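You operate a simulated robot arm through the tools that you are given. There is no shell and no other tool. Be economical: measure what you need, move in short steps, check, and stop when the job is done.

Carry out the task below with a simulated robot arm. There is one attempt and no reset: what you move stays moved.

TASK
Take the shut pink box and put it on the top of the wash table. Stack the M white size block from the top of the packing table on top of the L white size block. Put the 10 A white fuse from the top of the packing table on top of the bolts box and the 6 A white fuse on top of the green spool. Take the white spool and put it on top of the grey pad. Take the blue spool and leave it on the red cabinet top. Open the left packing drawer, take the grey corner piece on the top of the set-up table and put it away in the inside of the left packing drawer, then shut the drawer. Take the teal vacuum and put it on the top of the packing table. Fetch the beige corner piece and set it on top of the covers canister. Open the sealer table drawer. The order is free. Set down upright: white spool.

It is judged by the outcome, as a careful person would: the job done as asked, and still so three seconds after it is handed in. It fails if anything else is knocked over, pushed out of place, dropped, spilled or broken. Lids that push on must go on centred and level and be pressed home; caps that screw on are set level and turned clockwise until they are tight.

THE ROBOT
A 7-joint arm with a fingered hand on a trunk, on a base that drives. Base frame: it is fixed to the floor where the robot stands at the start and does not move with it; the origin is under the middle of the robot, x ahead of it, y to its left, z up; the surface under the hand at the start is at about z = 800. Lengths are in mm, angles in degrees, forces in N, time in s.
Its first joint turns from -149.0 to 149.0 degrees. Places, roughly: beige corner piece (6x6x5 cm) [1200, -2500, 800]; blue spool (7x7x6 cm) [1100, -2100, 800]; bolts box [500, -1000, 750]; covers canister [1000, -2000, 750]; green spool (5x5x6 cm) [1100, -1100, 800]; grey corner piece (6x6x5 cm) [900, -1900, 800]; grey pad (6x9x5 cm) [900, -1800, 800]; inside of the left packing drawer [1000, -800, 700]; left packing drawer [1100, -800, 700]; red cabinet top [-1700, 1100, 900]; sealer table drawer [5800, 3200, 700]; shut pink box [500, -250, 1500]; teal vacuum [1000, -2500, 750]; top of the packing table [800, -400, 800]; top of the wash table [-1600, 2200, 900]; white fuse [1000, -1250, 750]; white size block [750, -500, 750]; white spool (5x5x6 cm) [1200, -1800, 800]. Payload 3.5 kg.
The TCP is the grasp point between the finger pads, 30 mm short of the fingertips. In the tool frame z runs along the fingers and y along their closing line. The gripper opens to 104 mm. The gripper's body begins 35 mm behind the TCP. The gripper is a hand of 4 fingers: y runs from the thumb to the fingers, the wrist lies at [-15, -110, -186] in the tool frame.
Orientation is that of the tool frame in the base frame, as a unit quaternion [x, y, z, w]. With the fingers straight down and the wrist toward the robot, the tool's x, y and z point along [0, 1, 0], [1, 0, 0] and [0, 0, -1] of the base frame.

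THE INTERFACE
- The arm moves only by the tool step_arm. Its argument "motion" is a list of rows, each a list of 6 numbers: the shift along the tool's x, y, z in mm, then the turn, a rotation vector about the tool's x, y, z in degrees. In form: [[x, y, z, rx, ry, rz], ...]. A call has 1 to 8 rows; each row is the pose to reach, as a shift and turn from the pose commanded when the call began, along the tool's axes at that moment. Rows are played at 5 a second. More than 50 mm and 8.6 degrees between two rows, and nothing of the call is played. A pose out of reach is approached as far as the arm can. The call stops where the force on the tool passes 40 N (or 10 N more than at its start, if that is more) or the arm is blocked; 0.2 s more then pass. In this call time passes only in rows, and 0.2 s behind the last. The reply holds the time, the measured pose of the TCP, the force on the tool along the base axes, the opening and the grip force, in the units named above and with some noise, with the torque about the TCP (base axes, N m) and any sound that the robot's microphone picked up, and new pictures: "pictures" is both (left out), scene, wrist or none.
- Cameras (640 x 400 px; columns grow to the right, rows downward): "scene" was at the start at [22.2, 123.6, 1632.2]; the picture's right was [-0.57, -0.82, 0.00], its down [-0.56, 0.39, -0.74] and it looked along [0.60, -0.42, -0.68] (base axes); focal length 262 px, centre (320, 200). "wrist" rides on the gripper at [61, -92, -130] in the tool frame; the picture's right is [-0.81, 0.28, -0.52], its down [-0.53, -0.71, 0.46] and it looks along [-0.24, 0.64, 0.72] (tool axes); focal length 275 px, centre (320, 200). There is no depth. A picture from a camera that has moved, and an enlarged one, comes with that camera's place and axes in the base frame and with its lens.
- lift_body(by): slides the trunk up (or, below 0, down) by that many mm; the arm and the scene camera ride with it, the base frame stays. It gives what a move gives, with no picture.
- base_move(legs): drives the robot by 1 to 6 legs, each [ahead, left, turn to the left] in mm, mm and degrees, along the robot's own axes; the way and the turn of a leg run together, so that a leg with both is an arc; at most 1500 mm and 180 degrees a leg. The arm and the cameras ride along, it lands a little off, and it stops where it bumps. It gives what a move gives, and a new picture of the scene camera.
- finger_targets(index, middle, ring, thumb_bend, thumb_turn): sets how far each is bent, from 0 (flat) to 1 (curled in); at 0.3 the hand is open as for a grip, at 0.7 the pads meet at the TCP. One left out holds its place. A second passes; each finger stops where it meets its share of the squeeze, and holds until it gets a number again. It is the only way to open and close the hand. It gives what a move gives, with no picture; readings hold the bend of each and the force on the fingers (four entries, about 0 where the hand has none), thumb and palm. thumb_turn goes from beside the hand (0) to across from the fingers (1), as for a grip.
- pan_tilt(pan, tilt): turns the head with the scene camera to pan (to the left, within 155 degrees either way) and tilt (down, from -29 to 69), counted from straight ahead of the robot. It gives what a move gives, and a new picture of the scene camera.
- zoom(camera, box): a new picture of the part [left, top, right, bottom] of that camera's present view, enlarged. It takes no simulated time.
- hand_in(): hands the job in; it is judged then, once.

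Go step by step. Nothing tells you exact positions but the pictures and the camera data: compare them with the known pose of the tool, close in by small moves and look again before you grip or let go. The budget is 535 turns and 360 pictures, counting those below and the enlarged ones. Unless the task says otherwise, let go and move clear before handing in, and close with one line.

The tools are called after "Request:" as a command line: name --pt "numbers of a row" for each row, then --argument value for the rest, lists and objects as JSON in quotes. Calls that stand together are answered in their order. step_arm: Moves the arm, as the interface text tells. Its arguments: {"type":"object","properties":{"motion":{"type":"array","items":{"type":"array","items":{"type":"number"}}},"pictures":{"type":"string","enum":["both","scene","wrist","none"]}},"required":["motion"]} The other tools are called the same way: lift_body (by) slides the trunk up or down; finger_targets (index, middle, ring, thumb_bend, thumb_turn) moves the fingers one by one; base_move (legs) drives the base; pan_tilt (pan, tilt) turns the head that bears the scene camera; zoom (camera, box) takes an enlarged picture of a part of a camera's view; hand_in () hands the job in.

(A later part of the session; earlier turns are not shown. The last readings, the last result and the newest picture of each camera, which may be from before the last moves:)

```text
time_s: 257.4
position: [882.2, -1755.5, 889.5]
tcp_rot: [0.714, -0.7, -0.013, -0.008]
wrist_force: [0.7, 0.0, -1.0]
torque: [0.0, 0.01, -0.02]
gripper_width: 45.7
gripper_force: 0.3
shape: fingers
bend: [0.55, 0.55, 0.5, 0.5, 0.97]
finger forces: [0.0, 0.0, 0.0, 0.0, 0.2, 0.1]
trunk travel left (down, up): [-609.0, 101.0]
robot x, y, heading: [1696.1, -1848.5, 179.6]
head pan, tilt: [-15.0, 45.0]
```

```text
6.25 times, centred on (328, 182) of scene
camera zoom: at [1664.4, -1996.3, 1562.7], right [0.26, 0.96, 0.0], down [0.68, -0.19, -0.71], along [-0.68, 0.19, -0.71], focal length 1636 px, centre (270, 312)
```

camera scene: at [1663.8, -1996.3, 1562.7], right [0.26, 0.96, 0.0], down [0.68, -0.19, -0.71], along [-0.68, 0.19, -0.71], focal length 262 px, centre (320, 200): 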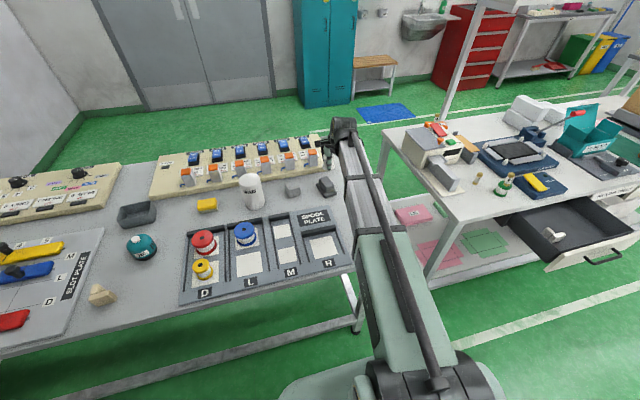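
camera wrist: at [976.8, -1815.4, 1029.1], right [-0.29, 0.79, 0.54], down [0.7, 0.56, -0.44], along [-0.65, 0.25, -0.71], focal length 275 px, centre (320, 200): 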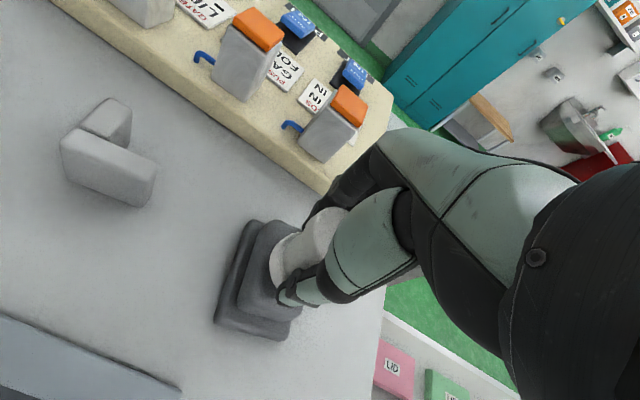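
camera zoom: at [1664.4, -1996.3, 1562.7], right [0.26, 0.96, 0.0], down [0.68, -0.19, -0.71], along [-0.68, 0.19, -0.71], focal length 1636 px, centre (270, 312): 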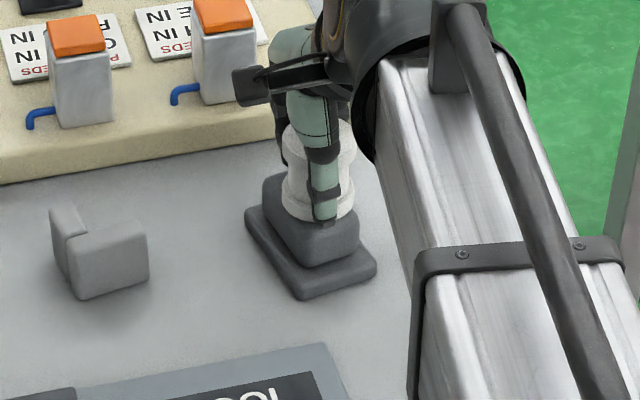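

Request:
finger_targets --index 0.4 --middle 0.4 --ring 0.4 --thumb_bend 0.4

Request:
step_arm --pt "0 0 -45 0 0 0" --pt "0 0 -90 0 0 0" --pt "0 0 -110 0 0 0" --pictures "wrist"

Request:
zoom --camera "scene" --box '[264, 150, 360, 214]'

```text
time_s: 258.4
position: [882.5, -1754.2, 891.4]
tcp_rot: [0.714, -0.7, -0.013, -0.008]
wrist_force: [0.1, -0.4, -0.3]
torque: [0.01, 0.02, -0.04]
gripper_width: 77.3
gripper_force: 0.0
shape: fingers
bend: [0.4, 0.4, 0.4, 0.4, 0.97]
finger forces: [0.0, 0.1, 0.0, 0.0, 0.0, 0.0]
trunk travel left (down, up): [-609.0, 101.0]
robot x, y, heading: [1699.0, -1849.6, 179.7]
head pan, tilt: [-15.0, 45.0]
```

```text
time_s: 259.2
position: [882.5, -1757.6, 1000.6]
tcp_rot: [0.713, -0.701, -0.013, -0.007]
wrist_force: [0.3, -0.6, -0.1]
torque: [0.02, -0.02, 0.0]
gripper_width: 77.7
gripper_force: 0.0
shape: fingers
bend: [0.4, 0.4, 0.4, 0.4, 0.97]
finger forces: [0.1, 0.0, 0.1, 0.0, 0.0, 0.0]
trunk travel left (down, up): [-609.0, 101.0]
robot x, y, heading: [1699.7, -1845.3, 179.7]
head pan, tilt: [-15.0, 45.0]
camera wrist: at [977.3, -1821.7, 1126.8], right [-0.29, 0.79, 0.54], down [0.7, 0.56, -0.44], along [-0.65, 0.25, -0.71], focal length 275 px, centre (320, 200)
```

wrist: 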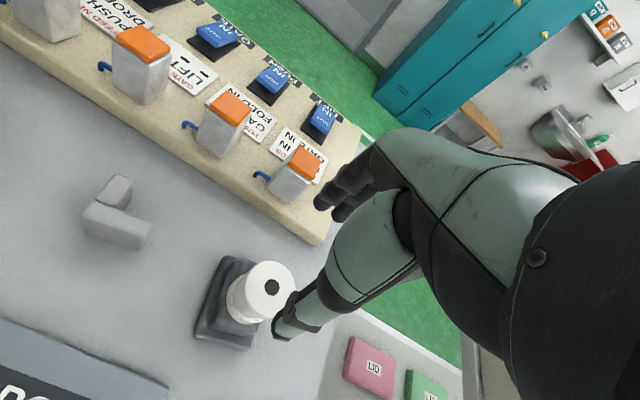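

```text
6.25 times, centred on (312, 182) of scene
camera zoom: at [1664.5, -1996.3, 1562.7], right [0.26, 0.96, 0.0], down [0.68, -0.19, -0.71], along [-0.68, 0.19, -0.71], focal length 1636 px, centre (370, 312)
```

zoom: 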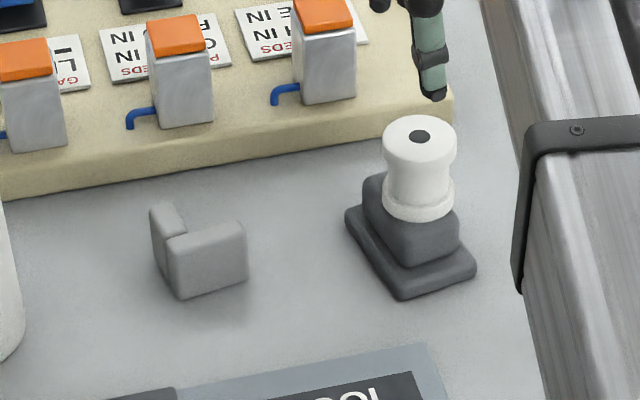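

White spool stands on the pad. Next the grey corner piece: I move the hand over it.

Request:
step_arm --pt "45 5 0 0 0 0" --pt "90 10 0 0 0 0" --pt "135 15 0 0 0 0" --pt "155 18 25 0 0 0" --pt "155 18 60 0 0 0" --pictures "wrist"

Request:
zoom --camera "wrist" --box '[180, 210, 372, 350]'

```text
time_s: 260.4
position: [868.6, -1913.2, 935.5]
tcp_rot: [0.714, -0.7, -0.013, -0.007]
wrist_force: [-0.5, 0.1, -0.6]
torque: [-0.03, -0.02, 0.01]
gripper_width: 77.5
gripper_force: 0.1
shape: fingers
bend: [0.4, 0.4, 0.4, 0.4, 0.97]
finger forces: [0.0, 0.0, 0.0, 0.0, 0.0, 0.1]
trunk travel left (down, up): [-609.0, 101.0]
robot x, y, heading: [1701.2, -1847.7, 179.9]
head pan, tilt: [-15.0, 45.0]
camera wrist: at [962.3, -1976.0, 1062.5], right [-0.29, 0.79, 0.54], down [0.7, 0.56, -0.44], along [-0.65, 0.25, -0.71], focal length 275 px, centre (320, 200)
```

wrist: 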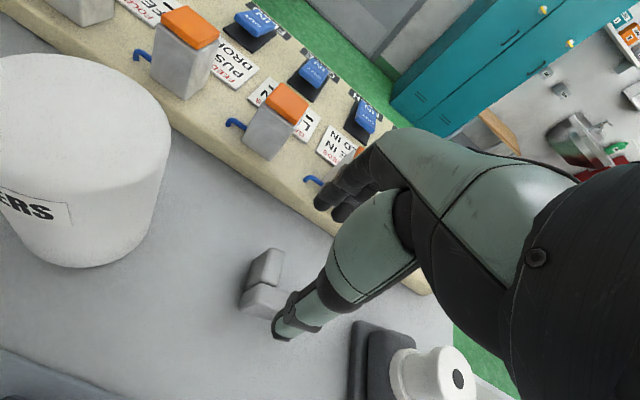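

```text
2.86 times, centred on (276, 280) of wrist
camera zoom: at [962.3, -1976.0, 1062.5], right [-0.29, 0.79, 0.54], down [0.7, 0.56, -0.44], along [-0.65, 0.25, -0.71], focal length 786 px, centre (446, -29)
```

zoom: 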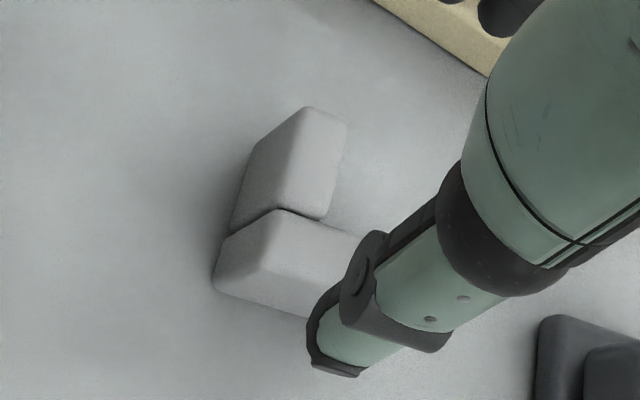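

Request:
step_arm --pt "4 -1 40 0 0 0" --pt "4 -1 75 0 0 0" --pt "4 -1 96 0 0 0" --pictures "wrist"

```text
time_s: 261.2
position: [869.2, -1914.2, 839.9]
tcp_rot: [0.714, -0.7, -0.013, -0.008]
wrist_force: [0.7, 0.3, 0.6]
torque: [0.03, -0.03, -0.02]
gripper_width: 77.7
gripper_force: 0.1
shape: fingers
bend: [0.4, 0.4, 0.4, 0.4, 0.97]
finger forces: [0.1, 0.0, 0.1, 0.0, 0.1, 0.1]
trunk travel left (down, up): [-609.0, 101.0]
robot x, y, heading: [1695.3, -1848.2, 179.6]
head pan, tilt: [-15.0, 45.0]
camera wrist: at [963.2, -1976.9, 966.2], right [-0.29, 0.79, 0.54], down [0.7, 0.56, -0.44], along [-0.65, 0.25, -0.71], focal length 275 px, centre (320, 200)
```

wrist: 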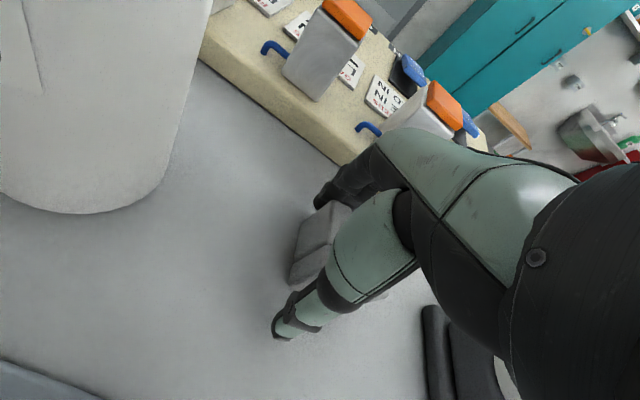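

Request:
finger_targets --index 0.62 --middle 0.62 --ring 0.62 --thumb_bend 0.6

Request:
step_arm --pt "0 0 -30 0 0 0" --pt "0 0 -75 0 0 0" --pt "0 0 -120 0 0 0" --pictures "wrist"

```text
time_s: 262.2
position: [868.6, -1912.6, 839.7]
tcp_rot: [0.714, -0.7, -0.013, -0.008]
wrist_force: [1.0, -0.4, 0.5]
torque: [0.04, -0.02, 0.01]
gripper_width: 47.9
gripper_force: 7.6
shape: fingers
bend: [0.52, 0.62, 0.62, 0.53, 0.97]
finger forces: [7.6, 0.4, 0.1, 0.1, 7.8, 0.0]
trunk travel left (down, up): [-609.0, 101.0]
robot x, y, heading: [1698.3, -1846.8, 179.9]
head pan, tilt: [-15.0, 45.0]
```

```text
time_s: 263.0
position: [869.5, -1918.1, 960.0]
tcp_rot: [0.714, -0.7, -0.013, -0.008]
wrist_force: [0.1, 0.3, -0.5]
torque: [0.0, -0.01, -0.03]
gripper_width: 47.9
gripper_force: 7.7
shape: fingers
bend: [0.52, 0.62, 0.62, 0.53, 0.97]
finger forces: [7.6, 0.3, 0.0, 0.0, 7.8, 0.1]
trunk travel left (down, up): [-609.0, 101.0]
robot x, y, heading: [1699.6, -1847.2, 179.8]
head pan, tilt: [-15.0, 45.0]
camera wrist: at [964.3, -1980.8, 1087.0], right [-0.29, 0.79, 0.54], down [0.7, 0.56, -0.44], along [-0.65, 0.25, -0.71], focal length 275 px, centre (320, 200)
```

wrist: 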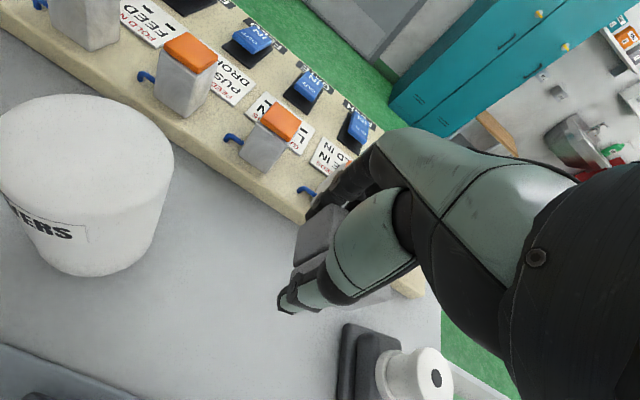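

The grey corner is held. I retract and carry it to the open drawer.

Request:
step_arm --pt "0 0 -50 0 0 0" --pt "0 -45 -60 0 0 0" --pt "0 -90 -60 0 0 0" --pt "0 -130 -60 0 0 0" --pictures "none"

Request:
base_move --legs '[[-250, 0, 0], [0, -960, 0]]'

Request:
pan_tilt --pan 15 --tilt 50

```text
time_s: 264.0
position: [1000.8, -1916.2, 1017.9]
tcp_rot: [0.714, -0.7, -0.013, -0.008]
wrist_force: [-0.4, 0.9, -0.4]
torque: [0.0, 0.01, 0.0]
gripper_width: 47.7
gripper_force: 7.9
shape: fingers
bend: [0.52, 0.62, 0.62, 0.53, 0.97]
finger forces: [7.6, 0.3, 0.1, 0.1, 7.7, 0.1]
trunk travel left (down, up): [-609.0, 101.0]
robot x, y, heading: [1696.7, -1848.7, 180.0]
head pan, tilt: [-15.0, 45.0]
```

```text
time_s: 270.4
position: [1248.9, -960.0, 1019.1]
tcp_rot: [0.716, -0.698, -0.013, -0.007]
wrist_force: [-0.7, -0.1, -0.4]
torque: [0.01, 0.03, -0.04]
gripper_width: 47.9
gripper_force: 8.0
shape: fingers
bend: [0.52, 0.62, 0.62, 0.53, 0.97]
finger forces: [7.6, 0.4, 0.1, 0.1, 7.7, 0.0]
trunk travel left (down, up): [-609.0, 101.0]
robot x, y, heading: [1947.9, -888.8, -180.1]
head pan, tilt: [-15.0, 45.0]
camera scene: at [1915.4, -1037.3, 1562.7], right [0.26, 0.97, 0.0], down [0.68, -0.18, -0.71], along [-0.68, 0.18, -0.71], focal length 262 px, centre (320, 200)
```

scene: 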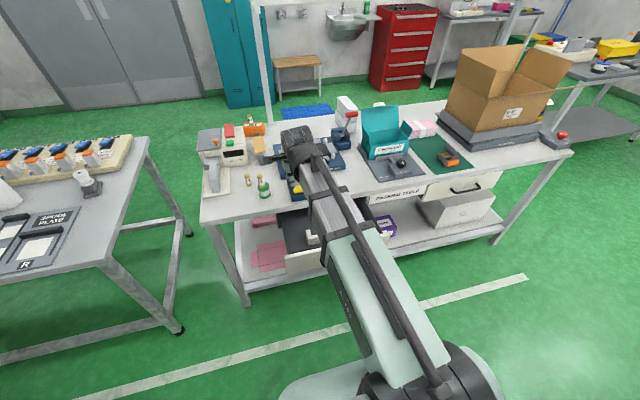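

```text
time_s: 271.3
position: [1249.5, -959.9, 1018.8]
tcp_rot: [0.716, -0.698, -0.012, -0.008]
wrist_force: [-0.1, 0.0, 0.1]
torque: [-0.01, -0.01, 0.01]
gripper_width: 47.9
gripper_force: 7.9
shape: fingers
bend: [0.52, 0.62, 0.62, 0.53, 0.97]
finger forces: [7.6, 0.4, 0.1, 0.1, 7.7, 0.0]
trunk travel left (down, up): [-609.0, 101.0]
robot x, y, heading: [1945.1, -891.0, -180.0]
head pan, tilt: [15.0, 50.0]
camera scene: at [1919.6, -1078.4, 1555.8], right [-0.26, 0.97, 0.0], down [0.74, 0.2, -0.64], along [-0.62, -0.17, -0.77], focal length 262 px, centre (320, 200)
```

scene: 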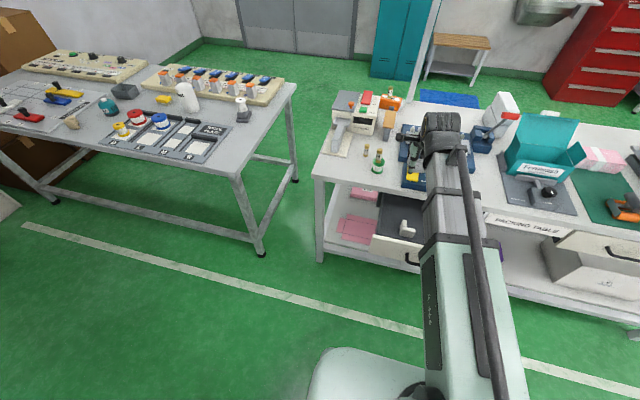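

Request:
base_move --legs '[[0, -135, 0]]'

Request:
step_arm --pt "0 -15 50 0 0 0" --pt "0 -30 80 0 0 0" --pt "0 -45 110 0 0 0" --pictures "both"

```text
time_s: 272.6
position: [1249.4, -822.7, 1018.0]
tcp_rot: [0.716, -0.698, -0.012, -0.007]
wrist_force: [0.0, 0.0, -0.5]
torque: [0.0, 0.04, 0.02]
gripper_width: 47.5
gripper_force: 8.2
shape: fingers
bend: [0.52, 0.62, 0.62, 0.53, 0.97]
finger forces: [7.5, 0.4, 0.1, 0.0, 7.6, 0.1]
trunk travel left (down, up): [-609.0, 101.0]
robot x, y, heading: [1948.2, -753.4, -180.0]
head pan, tilt: [15.0, 50.0]
camera scene: at [1919.5, -941.1, 1555.9], right [-0.26, 0.97, 0.0], down [0.74, 0.2, -0.64], along [-0.62, -0.17, -0.77], focal length 262 px, centre (320, 200)
```

scene: 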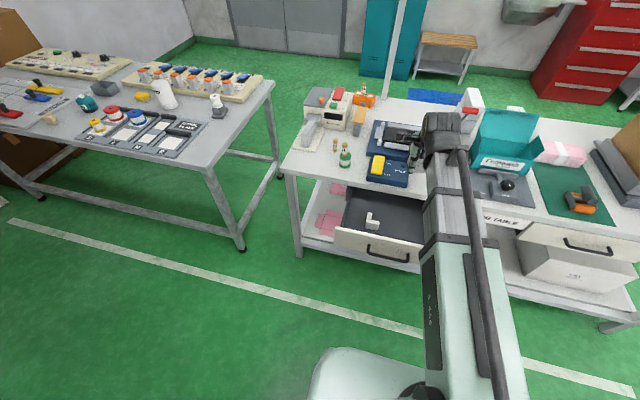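

```text
refused: row 1 steps farther than a row can; nothing moved
```

Request:
step_arm --pt "0 -15 40 0 0 0" --pt "0 -30 80 0 0 0" --pt "0 -38 120 0 0 0" --pt "0 -38 165 0 0 0" --pt "0 -38 200 0 0 0" --pictures "both"

Request:
pan_tilt --pan 25 --tilt 55

```text
time_s: 273.9
position: [1286.3, -817.4, 817.9]
tcp_rot: [0.716, -0.698, -0.013, -0.008]
wrist_force: [0.7, 0.0, 0.1]
torque: [0.03, -0.02, 0.0]
gripper_width: 47.7
gripper_force: 7.6
shape: fingers
bend: [0.52, 0.62, 0.62, 0.53, 0.97]
finger forces: [7.4, 0.5, 0.1, 0.0, 7.6, 0.0]
trunk travel left (down, up): [-609.0, 101.0]
robot x, y, heading: [1952.7, -755.2, -180.3]
head pan, tilt: [15.0, 50.0]
camera scene: at [1919.3, -942.1, 1555.8], right [-0.26, 0.97, 0.0], down [0.74, 0.2, -0.64], along [-0.62, -0.17, -0.77], focal length 262 px, centre (320, 200)
camera wrist: at [1381.5, -880.1, 944.1], right [-0.29, 0.79, 0.54], down [0.7, 0.56, -0.44], along [-0.66, 0.25, -0.71], focal length 275 px, centre (320, 200)
```

scene: 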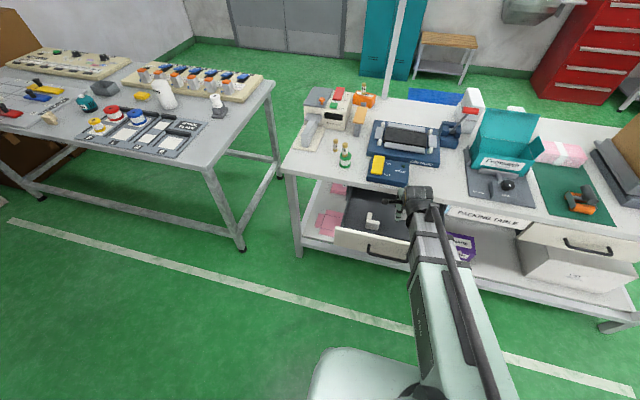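
wrist: 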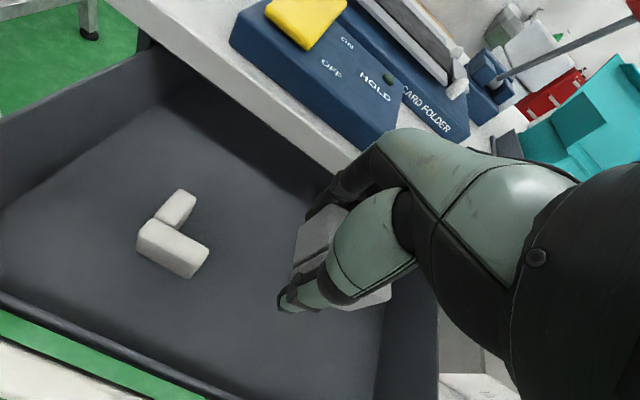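

```text
time_s: 274.6
position: [1285.9, -817.1, 817.3]
tcp_rot: [0.715, -0.699, -0.013, -0.008]
wrist_force: [0.5, 0.2, -0.4]
torque: [0.0, -0.01, -0.05]
gripper_width: 47.8
gripper_force: 7.1
shape: fingers
bend: [0.52, 0.62, 0.62, 0.53, 0.97]
finger forces: [7.5, 0.5, 0.0, 0.0, 7.4, 0.0]
trunk travel left (down, up): [-609.0, 101.0]
robot x, y, heading: [1950.4, -754.1, -179.9]
head pan, tilt: [25.0, 55.0]
camera scene: at [1928.5, -952.6, 1549.3], right [-0.42, 0.91, 0.0], down [0.74, 0.35, -0.57], along [-0.52, -0.24, -0.82], focal length 262 px, centre (320, 200)
```

scene: 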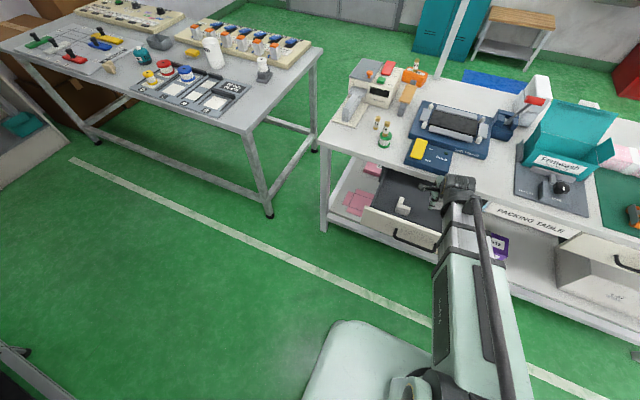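

Request:
step_arm --pt "0 0 40 0 0 0" --pt "0 0 70 0 0 0" --pt "0 0 85 0 0 0" --pictures "wrist"

```text
time_s: 275.4
position: [1285.8, -815.0, 731.9]
tcp_rot: [0.716, -0.698, -0.012, -0.009]
wrist_force: [-0.2, -0.4, -0.5]
torque: [-0.01, 0.01, 0.0]
gripper_width: 47.8
gripper_force: 8.0
shape: fingers
bend: [0.52, 0.62, 0.62, 0.53, 0.97]
finger forces: [7.5, 0.3, 0.1, 0.0, 7.6, 0.0]
trunk travel left (down, up): [-609.0, 101.0]
robot x, y, heading: [1950.2, -750.9, -180.1]
head pan, tilt: [25.0, 55.0]
camera wrist: at [1380.6, -877.4, 859.7], right [-0.29, 0.79, 0.54], down [0.7, 0.56, -0.44], along [-0.66, 0.25, -0.71], focal length 275 px, centre (320, 200)
```

wrist: 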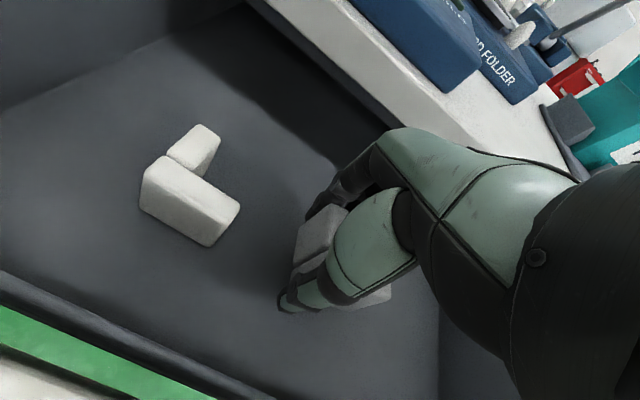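

Request:
step_arm --pt "0 0 6 0 0 0" --pt "0 0 12 0 0 0" --pictures "none"

Request:
step_arm --pt "0 0 4 0 0 0" --pt "0 0 7 0 0 0" --pictures "none"

Request:
step_arm --pt "0 0 4 0 0 0" --pt "0 0 7 0 0 0" --pictures "wrist"

```text
time_s: 276.0
position: [1284.5, -814.9, 721.7]
tcp_rot: [0.715, -0.699, -0.013, -0.008]
wrist_force: [0.7, 0.5, 0.0]
torque: [-0.03, 0.01, -0.01]
gripper_width: 47.5
gripper_force: 8.5
shape: fingers
bend: [0.52, 0.62, 0.62, 0.53, 0.97]
finger forces: [7.5, 0.5, 0.0, 0.0, 7.5, 0.0]
trunk travel left (down, up): [-609.0, 101.0]
robot x, y, heading: [1947.0, -753.2, -179.7]
head pan, tilt: [25.0, 55.0]
```

```text
time_s: 276.6
position: [1285.8, -813.2, 715.5]
tcp_rot: [0.716, -0.698, -0.012, -0.009]
wrist_force: [-0.7, -0.2, 0.5]
torque: [0.01, 0.0, 0.02]
gripper_width: 47.6
gripper_force: 7.7
shape: fingers
bend: [0.52, 0.62, 0.62, 0.53, 0.97]
finger forces: [7.5, 0.4, 0.1, 0.1, 7.5, 0.1]
trunk travel left (down, up): [-609.0, 101.0]
robot x, y, heading: [1949.1, -756.6, -180.1]
head pan, tilt: [25.0, 55.0]
```

```text
time_s: 277.2
position: [1286.1, -813.8, 707.0]
tcp_rot: [0.716, -0.698, -0.013, -0.006]
wrist_force: [-0.7, -1.0, 11.3]
torque: [-0.04, 0.08, -0.07]
gripper_width: 47.5
gripper_force: 9.0
shape: fingers
bend: [0.52, 0.62, 0.62, 0.53, 0.97]
finger forces: [8.0, 1.2, 0.0, 0.0, 8.0, 0.0]
trunk travel left (down, up): [-609.0, 101.0]
robot x, y, heading: [1954.2, -751.6, -180.1]
head pan, tilt: [25.0, 55.0]
camera wrist: at [1380.8, -877.2, 835.2], right [-0.29, 0.79, 0.54], down [0.7, 0.56, -0.45], along [-0.66, 0.25, -0.71], focal length 275 px, centre (320, 200)
```

wrist: 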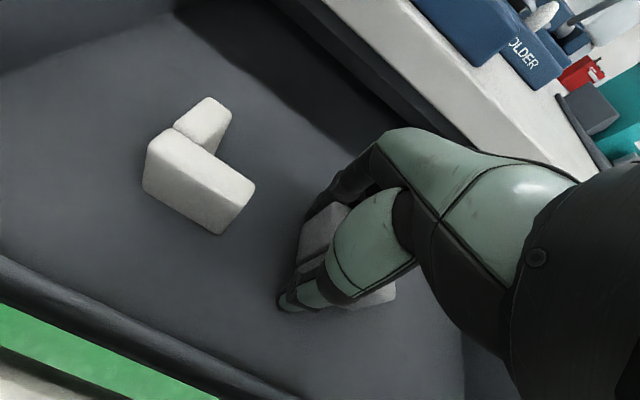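

Contact with the drawer floor. Release and rise.

Request:
finger_targets --index 0.42 --middle 0.45 --ring 0.45 --thumb_bend 0.43

Request:
step_arm --pt "0 0 -45 0 0 0" --pt "0 0 -90 0 0 0" --pt "0 0 -135 0 0 0" --pt "0 0 -180 0 0 0" --pt "0 0 -225 0 0 0" --pt "0 0 -270 0 0 0" --pictures "wrist"

```text
time_s: 278.2
position: [1286.8, -814.4, 707.3]
tcp_rot: [0.715, -0.699, -0.013, -0.008]
wrist_force: [0.8, 0.6, 0.7]
torque: [0.0, -0.01, 0.0]
gripper_width: 71.2
gripper_force: 0.9
shape: fingers
bend: [0.42, 0.45, 0.45, 0.43, 0.97]
finger forces: [0.0, 0.7, 0.0, 0.0, 0.1, 0.1]
trunk travel left (down, up): [-609.0, 101.0]
robot x, y, heading: [1953.1, -750.7, -180.0]
head pan, tilt: [25.0, 55.0]
```

```text
time_s: 279.6
position: [1287.1, -822.4, 979.4]
tcp_rot: [0.715, -0.698, -0.013, -0.009]
wrist_force: [-0.6, -0.2, -0.4]
torque: [-0.03, -0.02, 0.0]
gripper_width: 71.2
gripper_force: 0.1
shape: fingers
bend: [0.42, 0.45, 0.45, 0.43, 0.97]
finger forces: [0.1, 0.0, 0.0, 0.0, 0.1, 0.0]
trunk travel left (down, up): [-609.0, 101.0]
robot x, y, heading: [1947.7, -753.6, -180.3]
head pan, tilt: [25.0, 55.0]
camera wrist: at [1382.7, -885.0, 1105.0], right [-0.29, 0.79, 0.54], down [0.7, 0.56, -0.44], along [-0.65, 0.25, -0.71], focal length 275 px, centre (320, 200)
```

wrist: 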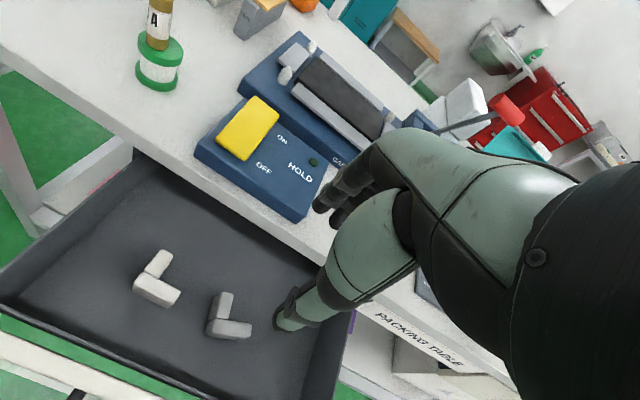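

The grey corner is in the drawer. Now I position a closed fist in front of the handle to push the drawer shut.

Request:
base_move --legs '[[-150, 0, 0]]'

Request:
finger_targets --index 0.75 --middle 0.75 --ring 0.75 --thumb_bend 0.68

Request:
step_arm --pt "0 -40 20 0 0 0" --pt "0 -80 40 0 0 0" --pt "0 -90 80 0 0 0" --pt "0 -90 120 0 0 0" --pt "0 -90 160 0 0 0" --pt "0 -90 200 0 0 0" --pt "0 -90 240 0 0 0" --pt "0 -90 254 0 0 0" --pictures "both"

```text
time_s: 280.9
position: [1438.6, -821.3, 977.3]
tcp_rot: [0.716, -0.698, -0.013, -0.008]
wrist_force: [-0.1, -0.7, 0.4]
torque: [0.02, 0.01, -0.03]
gripper_width: 71.0
gripper_force: 0.1
shape: fingers
bend: [0.42, 0.45, 0.45, 0.43, 0.97]
finger forces: [0.0, 0.0, 0.0, 0.1, 0.0, 0.0]
trunk travel left (down, up): [-609.0, 101.0]
robot x, y, heading: [2099.8, -751.7, -179.7]
head pan, tilt: [25.0, 55.0]
camera scene: at [2079.7, -952.6, 1549.3], right [-0.42, 0.91, 0.0], down [0.74, 0.35, -0.57], along [-0.52, -0.24, -0.82], focal length 262 px, centre (320, 200)
```

scene: 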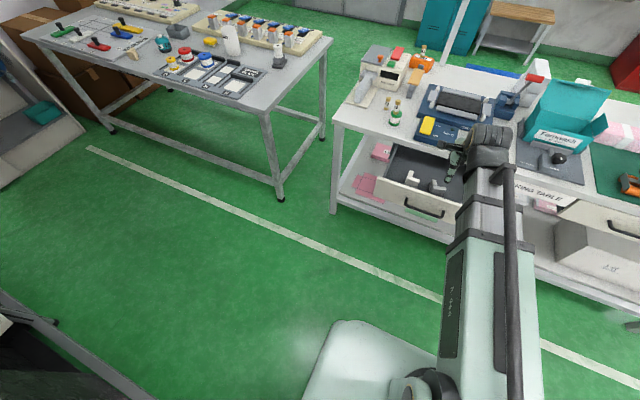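

```text
time_s: 281.9
position: [1438.8, -822.0, 977.3]
tcp_rot: [0.716, -0.698, -0.013, -0.008]
wrist_force: [0.0, 0.8, 0.3]
torque: [-0.02, -0.01, 0.0]
gripper_width: 0.0
gripper_force: 0.1
shape: fingers
bend: [0.75, 0.75, 0.75, 0.67, 0.97]
finger forces: [0.0, 0.0, 0.1, 0.0, 0.0, 0.1]
trunk travel left (down, up): [-609.0, 101.0]
robot x, y, heading: [2102.2, -750.5, -179.8]
head pan, tilt: [25.0, 55.0]
```

```text
time_s: 283.7
position: [1526.6, -811.4, 722.9]
tcp_rot: [0.717, -0.697, -0.013, -0.008]
wrist_force: [0.7, 0.1, -1.2]
torque: [-0.01, 0.01, -0.03]
gripper_width: 0.0
gripper_force: 0.0
shape: fingers
bend: [0.75, 0.75, 0.75, 0.67, 0.97]
finger forces: [0.0, 0.0, 0.1, 0.0, 0.0, 0.0]
trunk travel left (down, up): [-609.0, 101.0]
robot x, y, heading: [2098.7, -754.1, -180.0]
head pan, tilt: [25.0, 55.0]
camera scene: at [2078.7, -952.6, 1549.3], right [-0.42, 0.91, 0.0], down [0.74, 0.35, -0.57], along [-0.52, -0.24, -0.82], focal length 262 px, centre (320, 200)
camera wrist: at [1621.2, -875.2, 850.0], right [-0.29, 0.79, 0.54], down [0.7, 0.56, -0.44], along [-0.66, 0.25, -0.71], focal length 275 px, centre (320, 200)
```

scene: 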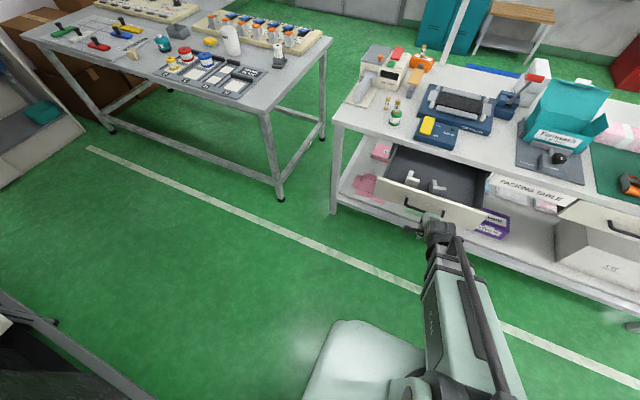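
wrist: 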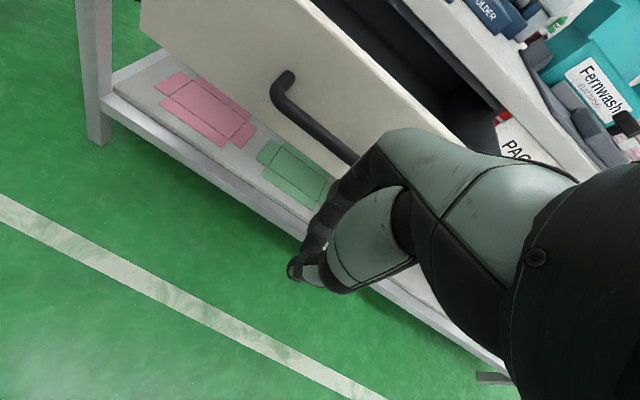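

Request:
step_arm --pt "0 40 0 0 0 0" --pt "0 80 0 0 0 0" --pt "0 120 0 0 0 0" --pt "0 160 0 0 0 0" --pt "0 200 0 0 0 0" --pt "0 230 0 0 0 0" --pictures "scene"

```text
time_s: 285.1
position: [1296.6, -819.1, 724.0]
tcp_rot: [0.716, -0.698, -0.012, -0.008]
wrist_force: [-0.1, -0.2, 1.1]
torque: [0.02, -0.02, -0.01]
gripper_width: 0.2
gripper_force: 0.1
shape: fingers
bend: [0.75, 0.75, 0.75, 0.67, 0.97]
finger forces: [0.0, 0.0, 0.0, 0.1, 0.0, 0.0]
trunk travel left (down, up): [-609.0, 101.0]
robot x, y, heading: [2101.6, -751.9, -179.7]
head pan, tilt: [25.0, 55.0]
camera scene: at [2078.4, -952.6, 1549.2], right [-0.42, 0.91, 0.0], down [0.74, 0.35, -0.57], along [-0.52, -0.24, -0.82], focal length 262 px, centre (320, 200)
```

scene: 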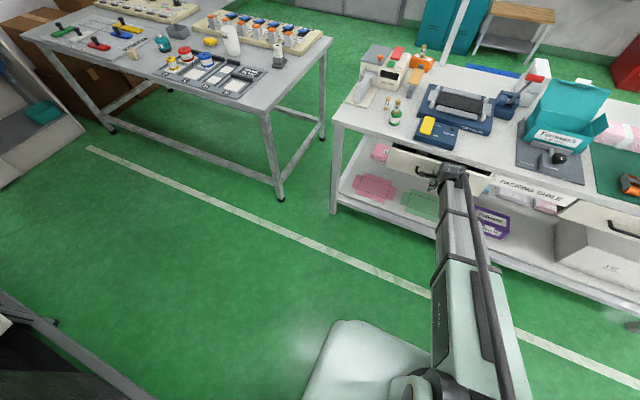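

Request:
step_arm --pt "0 20 0 0 0 0" --pt "0 35 0 0 0 0" --pt "0 45 0 0 0 0" --pt "0 52 0 0 0 0" --pt "0 58 0 0 0 0" --pt "0 64 0 0 0 0" --pictures "scene"

Request:
zoom --camera "scene" --box '[350, 110, 510, 210]'

```text
time_s: 286.5
position: [1236.0, -820.7, 728.4]
tcp_rot: [0.716, -0.698, -0.013, -0.008]
wrist_force: [27.2, 0.5, 14.6]
torque: [0.15, -0.06, -0.19]
gripper_width: 0.1
gripper_force: 14.5
shape: fingers
bend: [0.75, 0.76, 0.76, 0.65, 0.97]
finger forces: [10.8, 12.3, 5.9, 0.0, 0.0, 0.0]
trunk travel left (down, up): [-609.0, 101.0]
robot x, y, heading: [2100.2, -752.5, -180.1]
head pan, tilt: [25.0, 55.0]
camera scene: at [2083.0, -952.5, 1549.6], right [-0.42, 0.91, 0.0], down [0.74, 0.35, -0.58], along [-0.52, -0.24, -0.82], focal length 262 px, centre (320, 200)
```

scene: 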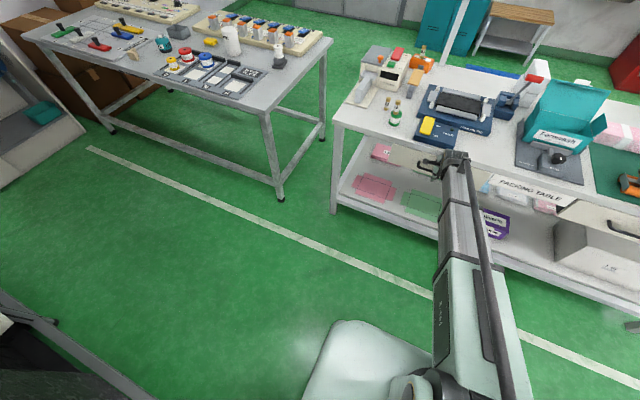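

```text
4.00 times, centred on (430, 160) of scene
camera zoom: at [2083.0, -952.5, 1549.6], right [-0.42, 0.91, 0.0], down [0.74, 0.35, -0.58], along [-0.52, -0.24, -0.82], focal length 1047 px, centre (-120, 360)
```

zoom: 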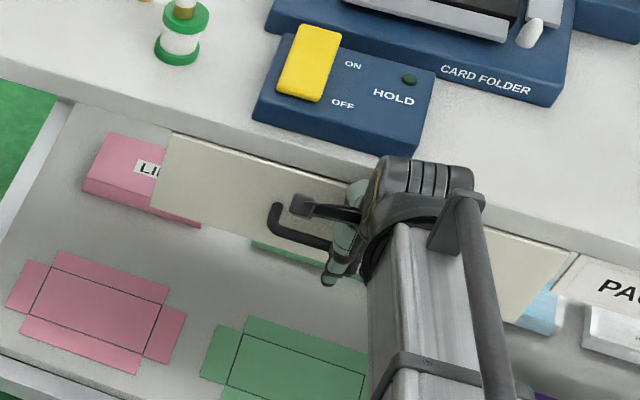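

The drawer is shut. I retreat and check the table.

Request:
step_arm --pt "0 -40 0 0 0 0" --pt "0 -80 0 0 0 0" --pt "0 -120 0 0 0 0" --pt "0 -150 -40 0 0 0" --pt "0 -150 -90 0 0 0" --pt "0 -150 -140 0 0 0" --pt "0 -150 -190 0 0 0" --pt "0 -150 -240 0 0 0" --pictures "scene"

Request:
zoom --camera "scene" --box '[340, 60, 532, 210]'

```text
time_s: 288.3
position: [1384.9, -822.2, 963.9]
tcp_rot: [0.716, -0.698, -0.012, -0.009]
wrist_force: [0.1, 0.3, 0.1]
torque: [0.02, 0.0, -0.03]
gripper_width: 0.0
gripper_force: 0.1
shape: fingers
bend: [0.75, 0.75, 0.75, 0.66, 0.97]
finger forces: [0.0, 0.1, 0.0, 0.2, 0.0, 0.0]
trunk travel left (down, up): [-609.0, 101.0]
robot x, y, heading: [2099.7, -754.5, -180.2]
head pan, tilt: [25.0, 55.0]
camera scene: at [2079.0, -952.6, 1549.2], right [-0.42, 0.91, 0.0], down [0.74, 0.35, -0.57], along [-0.52, -0.24, -0.82], focal length 262 px, centre (320, 200)
```

scene: 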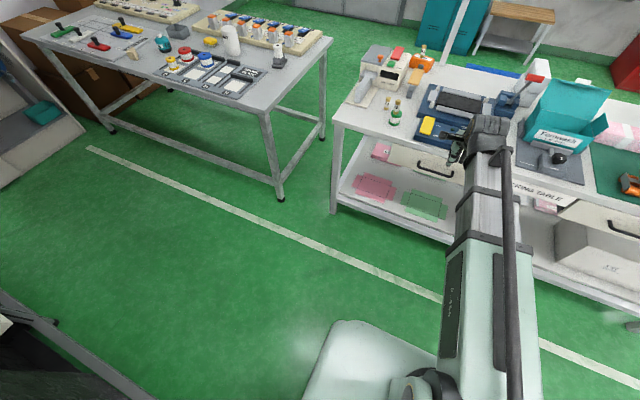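

```text
2.67 times, centred on (436, 135) of scene
camera zoom: at [2079.0, -952.6, 1549.2], right [-0.42, 0.91, 0.0], down [0.74, 0.35, -0.57], along [-0.52, -0.24, -0.82], focal length 698 px, centre (11, 373)
```

zoom: 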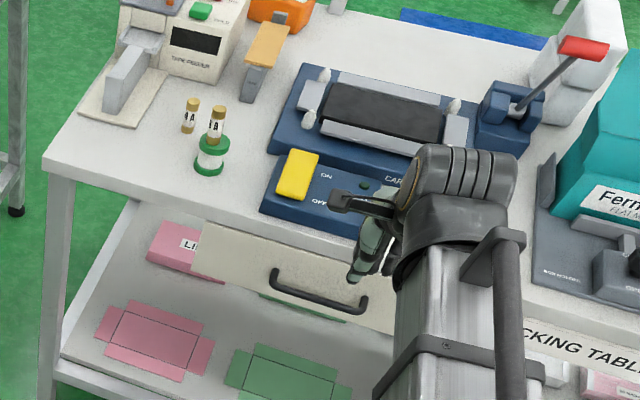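

Drawer closed with the grey corner inside. I return to the set-up table for the beige corner piece.

Request:
base_move --legs '[[190, 0, 0], [0, 1480, 0]]'

Request:
finger_targets --index 0.4 --middle 0.4 --ring 0.4 --thumb_bend 0.4

Request:
pan_tilt --pan 10 --tilt 50

```text
time_s: 296.9
position: [1188.6, -2309.9, 963.7]
tcp_rot: [0.714, -0.7, -0.013, -0.009]
wrist_force: [-0.5, -0.1, 0.5]
torque: [0.0, 0.01, 0.0]
gripper_width: 0.0
gripper_force: 0.2
shape: fingers
bend: [0.75, 0.75, 0.75, 0.66, 0.97]
finger forces: [0.0, 0.0, 0.0, 0.1, 0.0, 0.1]
trunk travel left (down, up): [-609.0, 101.0]
robot x, y, heading: [1902.4, -2245.6, 179.7]
head pan, tilt: [25.0, 55.0]
camera scene: at [1883.7, -2443.9, 1549.3], right [-0.42, 0.91, 0.0], down [0.74, 0.34, -0.57], along [-0.52, -0.24, -0.82], focal length 262 px, centre (320, 200)
```

scene: 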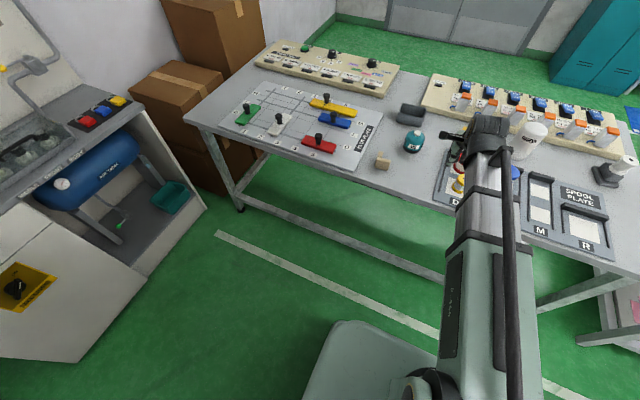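

```text
time_s: 297.9
position: [1188.6, -2310.3, 963.5]
tcp_rot: [0.714, -0.7, -0.012, -0.008]
wrist_force: [-0.1, 0.1, 0.9]
torque: [-0.02, 0.02, -0.01]
gripper_width: 77.6
gripper_force: 0.1
shape: fingers
bend: [0.4, 0.4, 0.4, 0.4, 0.97]
finger forces: [0.0, 0.0, 0.0, 0.0, 0.1, 0.0]
trunk travel left (down, up): [-609.0, 101.0]
robot x, y, heading: [1907.1, -2244.5, 180.0]
head pan, tilt: [25.0, 55.0]
```

```text
time_s: 298.7
position: [1188.8, -2310.7, 963.4]
tcp_rot: [0.714, -0.7, -0.012, -0.008]
wrist_force: [-0.2, 0.0, -0.1]
torque: [0.0, -0.01, -0.02]
gripper_width: 77.5
gripper_force: 0.0
shape: fingers
bend: [0.4, 0.4, 0.4, 0.4, 0.97]
finger forces: [0.1, 0.2, 0.0, 0.1, 0.0, 0.1]
trunk travel left (down, up): [-609.0, 101.0]
robot x, y, heading: [1908.4, -2244.1, 180.0]
head pan, tilt: [10.0, 50.0]
camera scene: at [1873.4, -2426.7, 1555.8], right [-0.17, 0.99, 0.0], down [0.75, 0.13, -0.64], along [-0.63, -0.11, -0.77], focal length 262 px, centre (320, 200)
```

scene: 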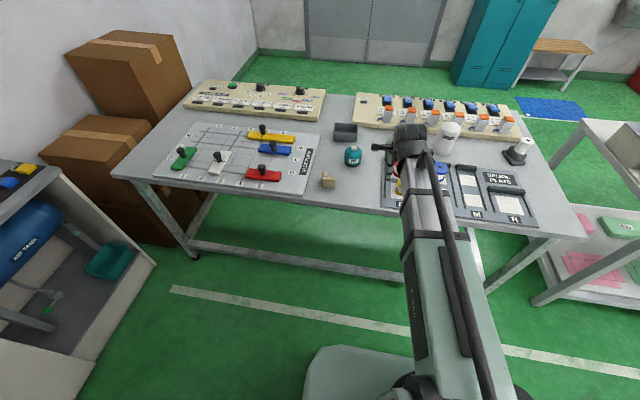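

Request:
zoom --camera "scene" --box '[290, 120, 418, 200]'

```text
5.00 times, centred on (354, 160) of scene
camera zoom: at [1873.4, -2426.7, 1555.8], right [-0.17, 0.99, 0.0], down [0.75, 0.13, -0.64], along [-0.63, -0.11, -0.77], focal length 1309 px, centre (150, 400)
```

zoom: 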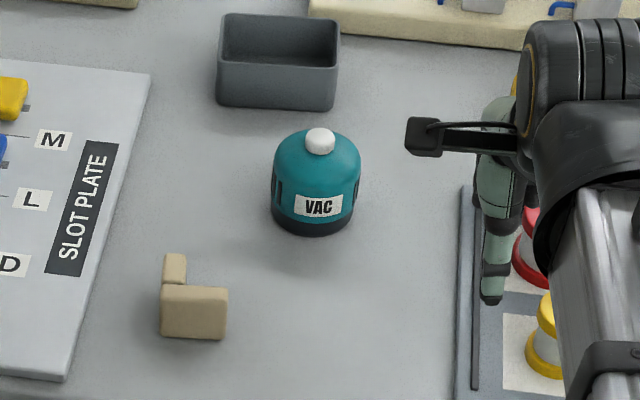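

Beige corner at about (1162, −2531). I move over it.

Request:
base_move --legs '[[20, 215, 0]]'

Request:
zoom --camera "wrist" --box '[0, 0, 640, 400]'

```text
time_s: 300.3
position: [1169.1, -2525.7, 964.2]
tcp_rot: [0.715, -0.699, -0.013, -0.008]
wrist_force: [0.3, 0.3, -0.2]
torque: [-0.01, 0.05, -0.02]
gripper_width: 77.6
gripper_force: 0.0
shape: fingers
bend: [0.4, 0.4, 0.4, 0.4, 0.97]
finger forces: [0.1, 0.0, 0.0, 0.1, 0.0, 0.0]
trunk travel left (down, up): [-609.0, 101.0]
robot x, y, heading: [1887.2, -2458.2, 179.9]
head pan, tilt: [10.0, 50.0]
camera scene: at [1852.7, -2642.2, 1555.7], right [-0.17, 0.99, 0.0], down [0.75, 0.13, -0.64], along [-0.63, -0.11, -0.77], focal length 262 px, centre (320, 200)
```

scene: 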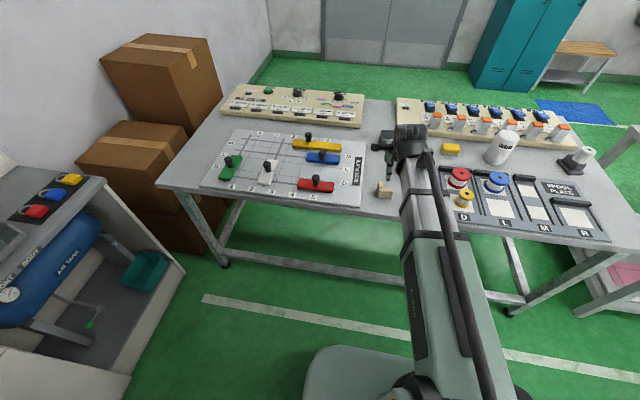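

```text
1.00 times, centred on (320, 200) of wrist (not enlarged: the box is as wide or as high as the picture)
camera zoom: at [1263.2, -2589.9, 1090.2], right [-0.29, 0.79, 0.54], down [0.7, 0.56, -0.44], along [-0.65, 0.25, -0.71], focal length 275 px, centre (320, 200)
```

zoom: 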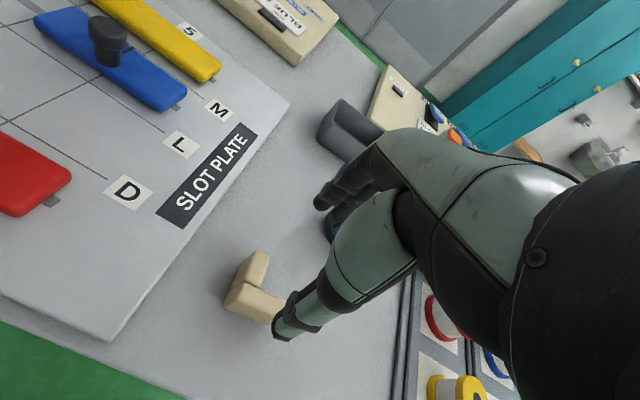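

Request:
step_arm --pt "11 4 35 0 0 0" --pt "11 4 75 0 0 0" --pt "11 4 105 0 0 0" --pt "11 4 123 0 0 0" --pictures "wrist"

```text
time_s: 301.3
position: [1164.0, -2532.5, 838.6]
tcp_rot: [0.715, -0.698, -0.013, -0.008]
wrist_force: [0.9, -0.3, 0.3]
torque: [-0.01, -0.01, 0.0]
gripper_width: 77.8
gripper_force: 0.0
shape: fingers
bend: [0.4, 0.4, 0.4, 0.4, 0.97]
finger forces: [0.0, 0.0, 0.0, 0.0, 0.0, 0.0]
trunk travel left (down, up): [-609.0, 101.0]
robot x, y, heading: [1887.1, -2462.5, 179.7]
head pan, tilt: [10.0, 50.0]
camera wrist: at [1258.8, -2596.6, 966.4], right [-0.29, 0.79, 0.54], down [0.7, 0.56, -0.44], along [-0.65, 0.25, -0.71], focal length 275 px, centre (320, 200)
```

wrist: 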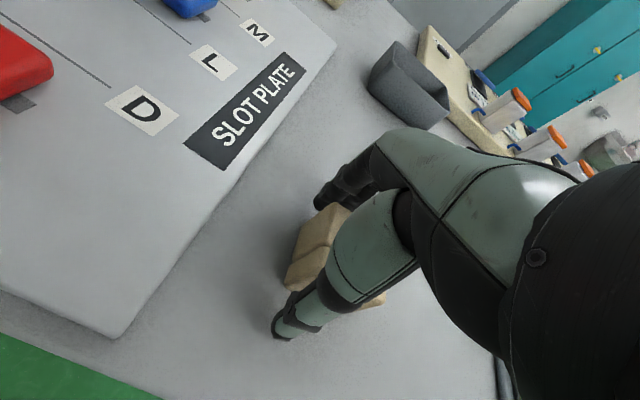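

Request:
step_arm --pt "5 0 0 0 0 0" --pictures "none"

Request:
finger_targets --index 0.62 --middle 0.62 --ring 0.6 --thumb_bend 0.6

Request:
step_arm --pt "0 0 -40 0 0 0" --pt "0 0 -80 0 0 0" --pt "0 0 -120 0 0 0" --pt "0 0 -160 0 0 0" --pt "0 0 -200 0 0 0" --pt "0 0 -230 0 0 0" --pictures "wrist"

```text
time_s: 301.7
position: [1164.6, -2537.8, 839.6]
tcp_rot: [0.715, -0.699, -0.013, -0.009]
wrist_force: [-0.7, 0.6, -1.0]
torque: [-0.03, -0.03, -0.01]
gripper_width: 77.7
gripper_force: 0.0
shape: fingers
bend: [0.4, 0.4, 0.4, 0.4, 0.97]
finger forces: [0.0, 0.1, 0.1, 0.0, 0.0, 0.0]
trunk travel left (down, up): [-609.0, 101.0]
robot x, y, heading: [1882.2, -2462.1, 179.8]
head pan, tilt: [10.0, 50.0]
```

```text
time_s: 302.7
position: [1164.6, -2538.3, 840.5]
tcp_rot: [0.715, -0.699, -0.013, -0.008]
wrist_force: [-1.3, -0.1, 2.0]
torque: [0.02, 0.09, 0.02]
gripper_width: 46.9
gripper_force: 10.9
shape: fingers
bend: [0.54, 0.55, 0.6, 0.52, 0.96]
finger forces: [4.6, 6.1, 0.0, 0.0, 10.7, 0.1]
trunk travel left (down, up): [-609.0, 101.0]
robot x, y, heading: [1882.8, -2460.5, 179.9]
head pan, tilt: [10.0, 50.0]
```

```text
time_s: 304.1
position: [1166.5, -2545.5, 1069.5]
tcp_rot: [0.715, -0.699, -0.013, -0.008]
wrist_force: [-0.1, -0.1, 0.1]
torque: [0.04, 0.01, -0.01]
gripper_width: 38.6
gripper_force: 7.7
shape: fingers
bend: [0.6, 0.56, 0.6, 0.53, 0.96]
finger forces: [1.8, 6.2, 0.1, 0.0, 7.4, 0.1]
trunk travel left (down, up): [-609.0, 101.0]
robot x, y, heading: [1885.1, -2457.5, 179.4]
head pan, tilt: [10.0, 50.0]
camera wrist: at [1260.7, -2608.9, 1197.4], right [-0.29, 0.79, 0.54], down [0.7, 0.56, -0.44], along [-0.65, 0.25, -0.71], focal length 275 px, centre (320, 200)
```

wrist: 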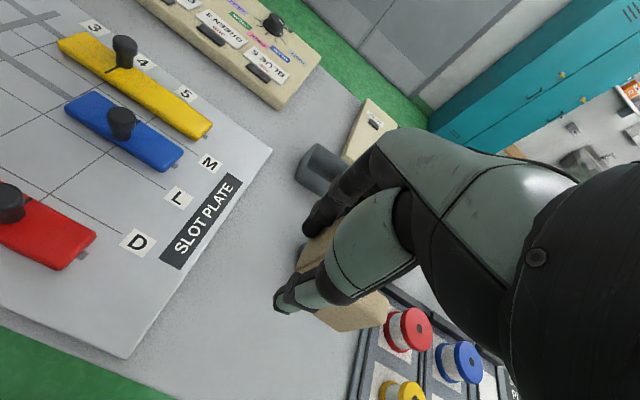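

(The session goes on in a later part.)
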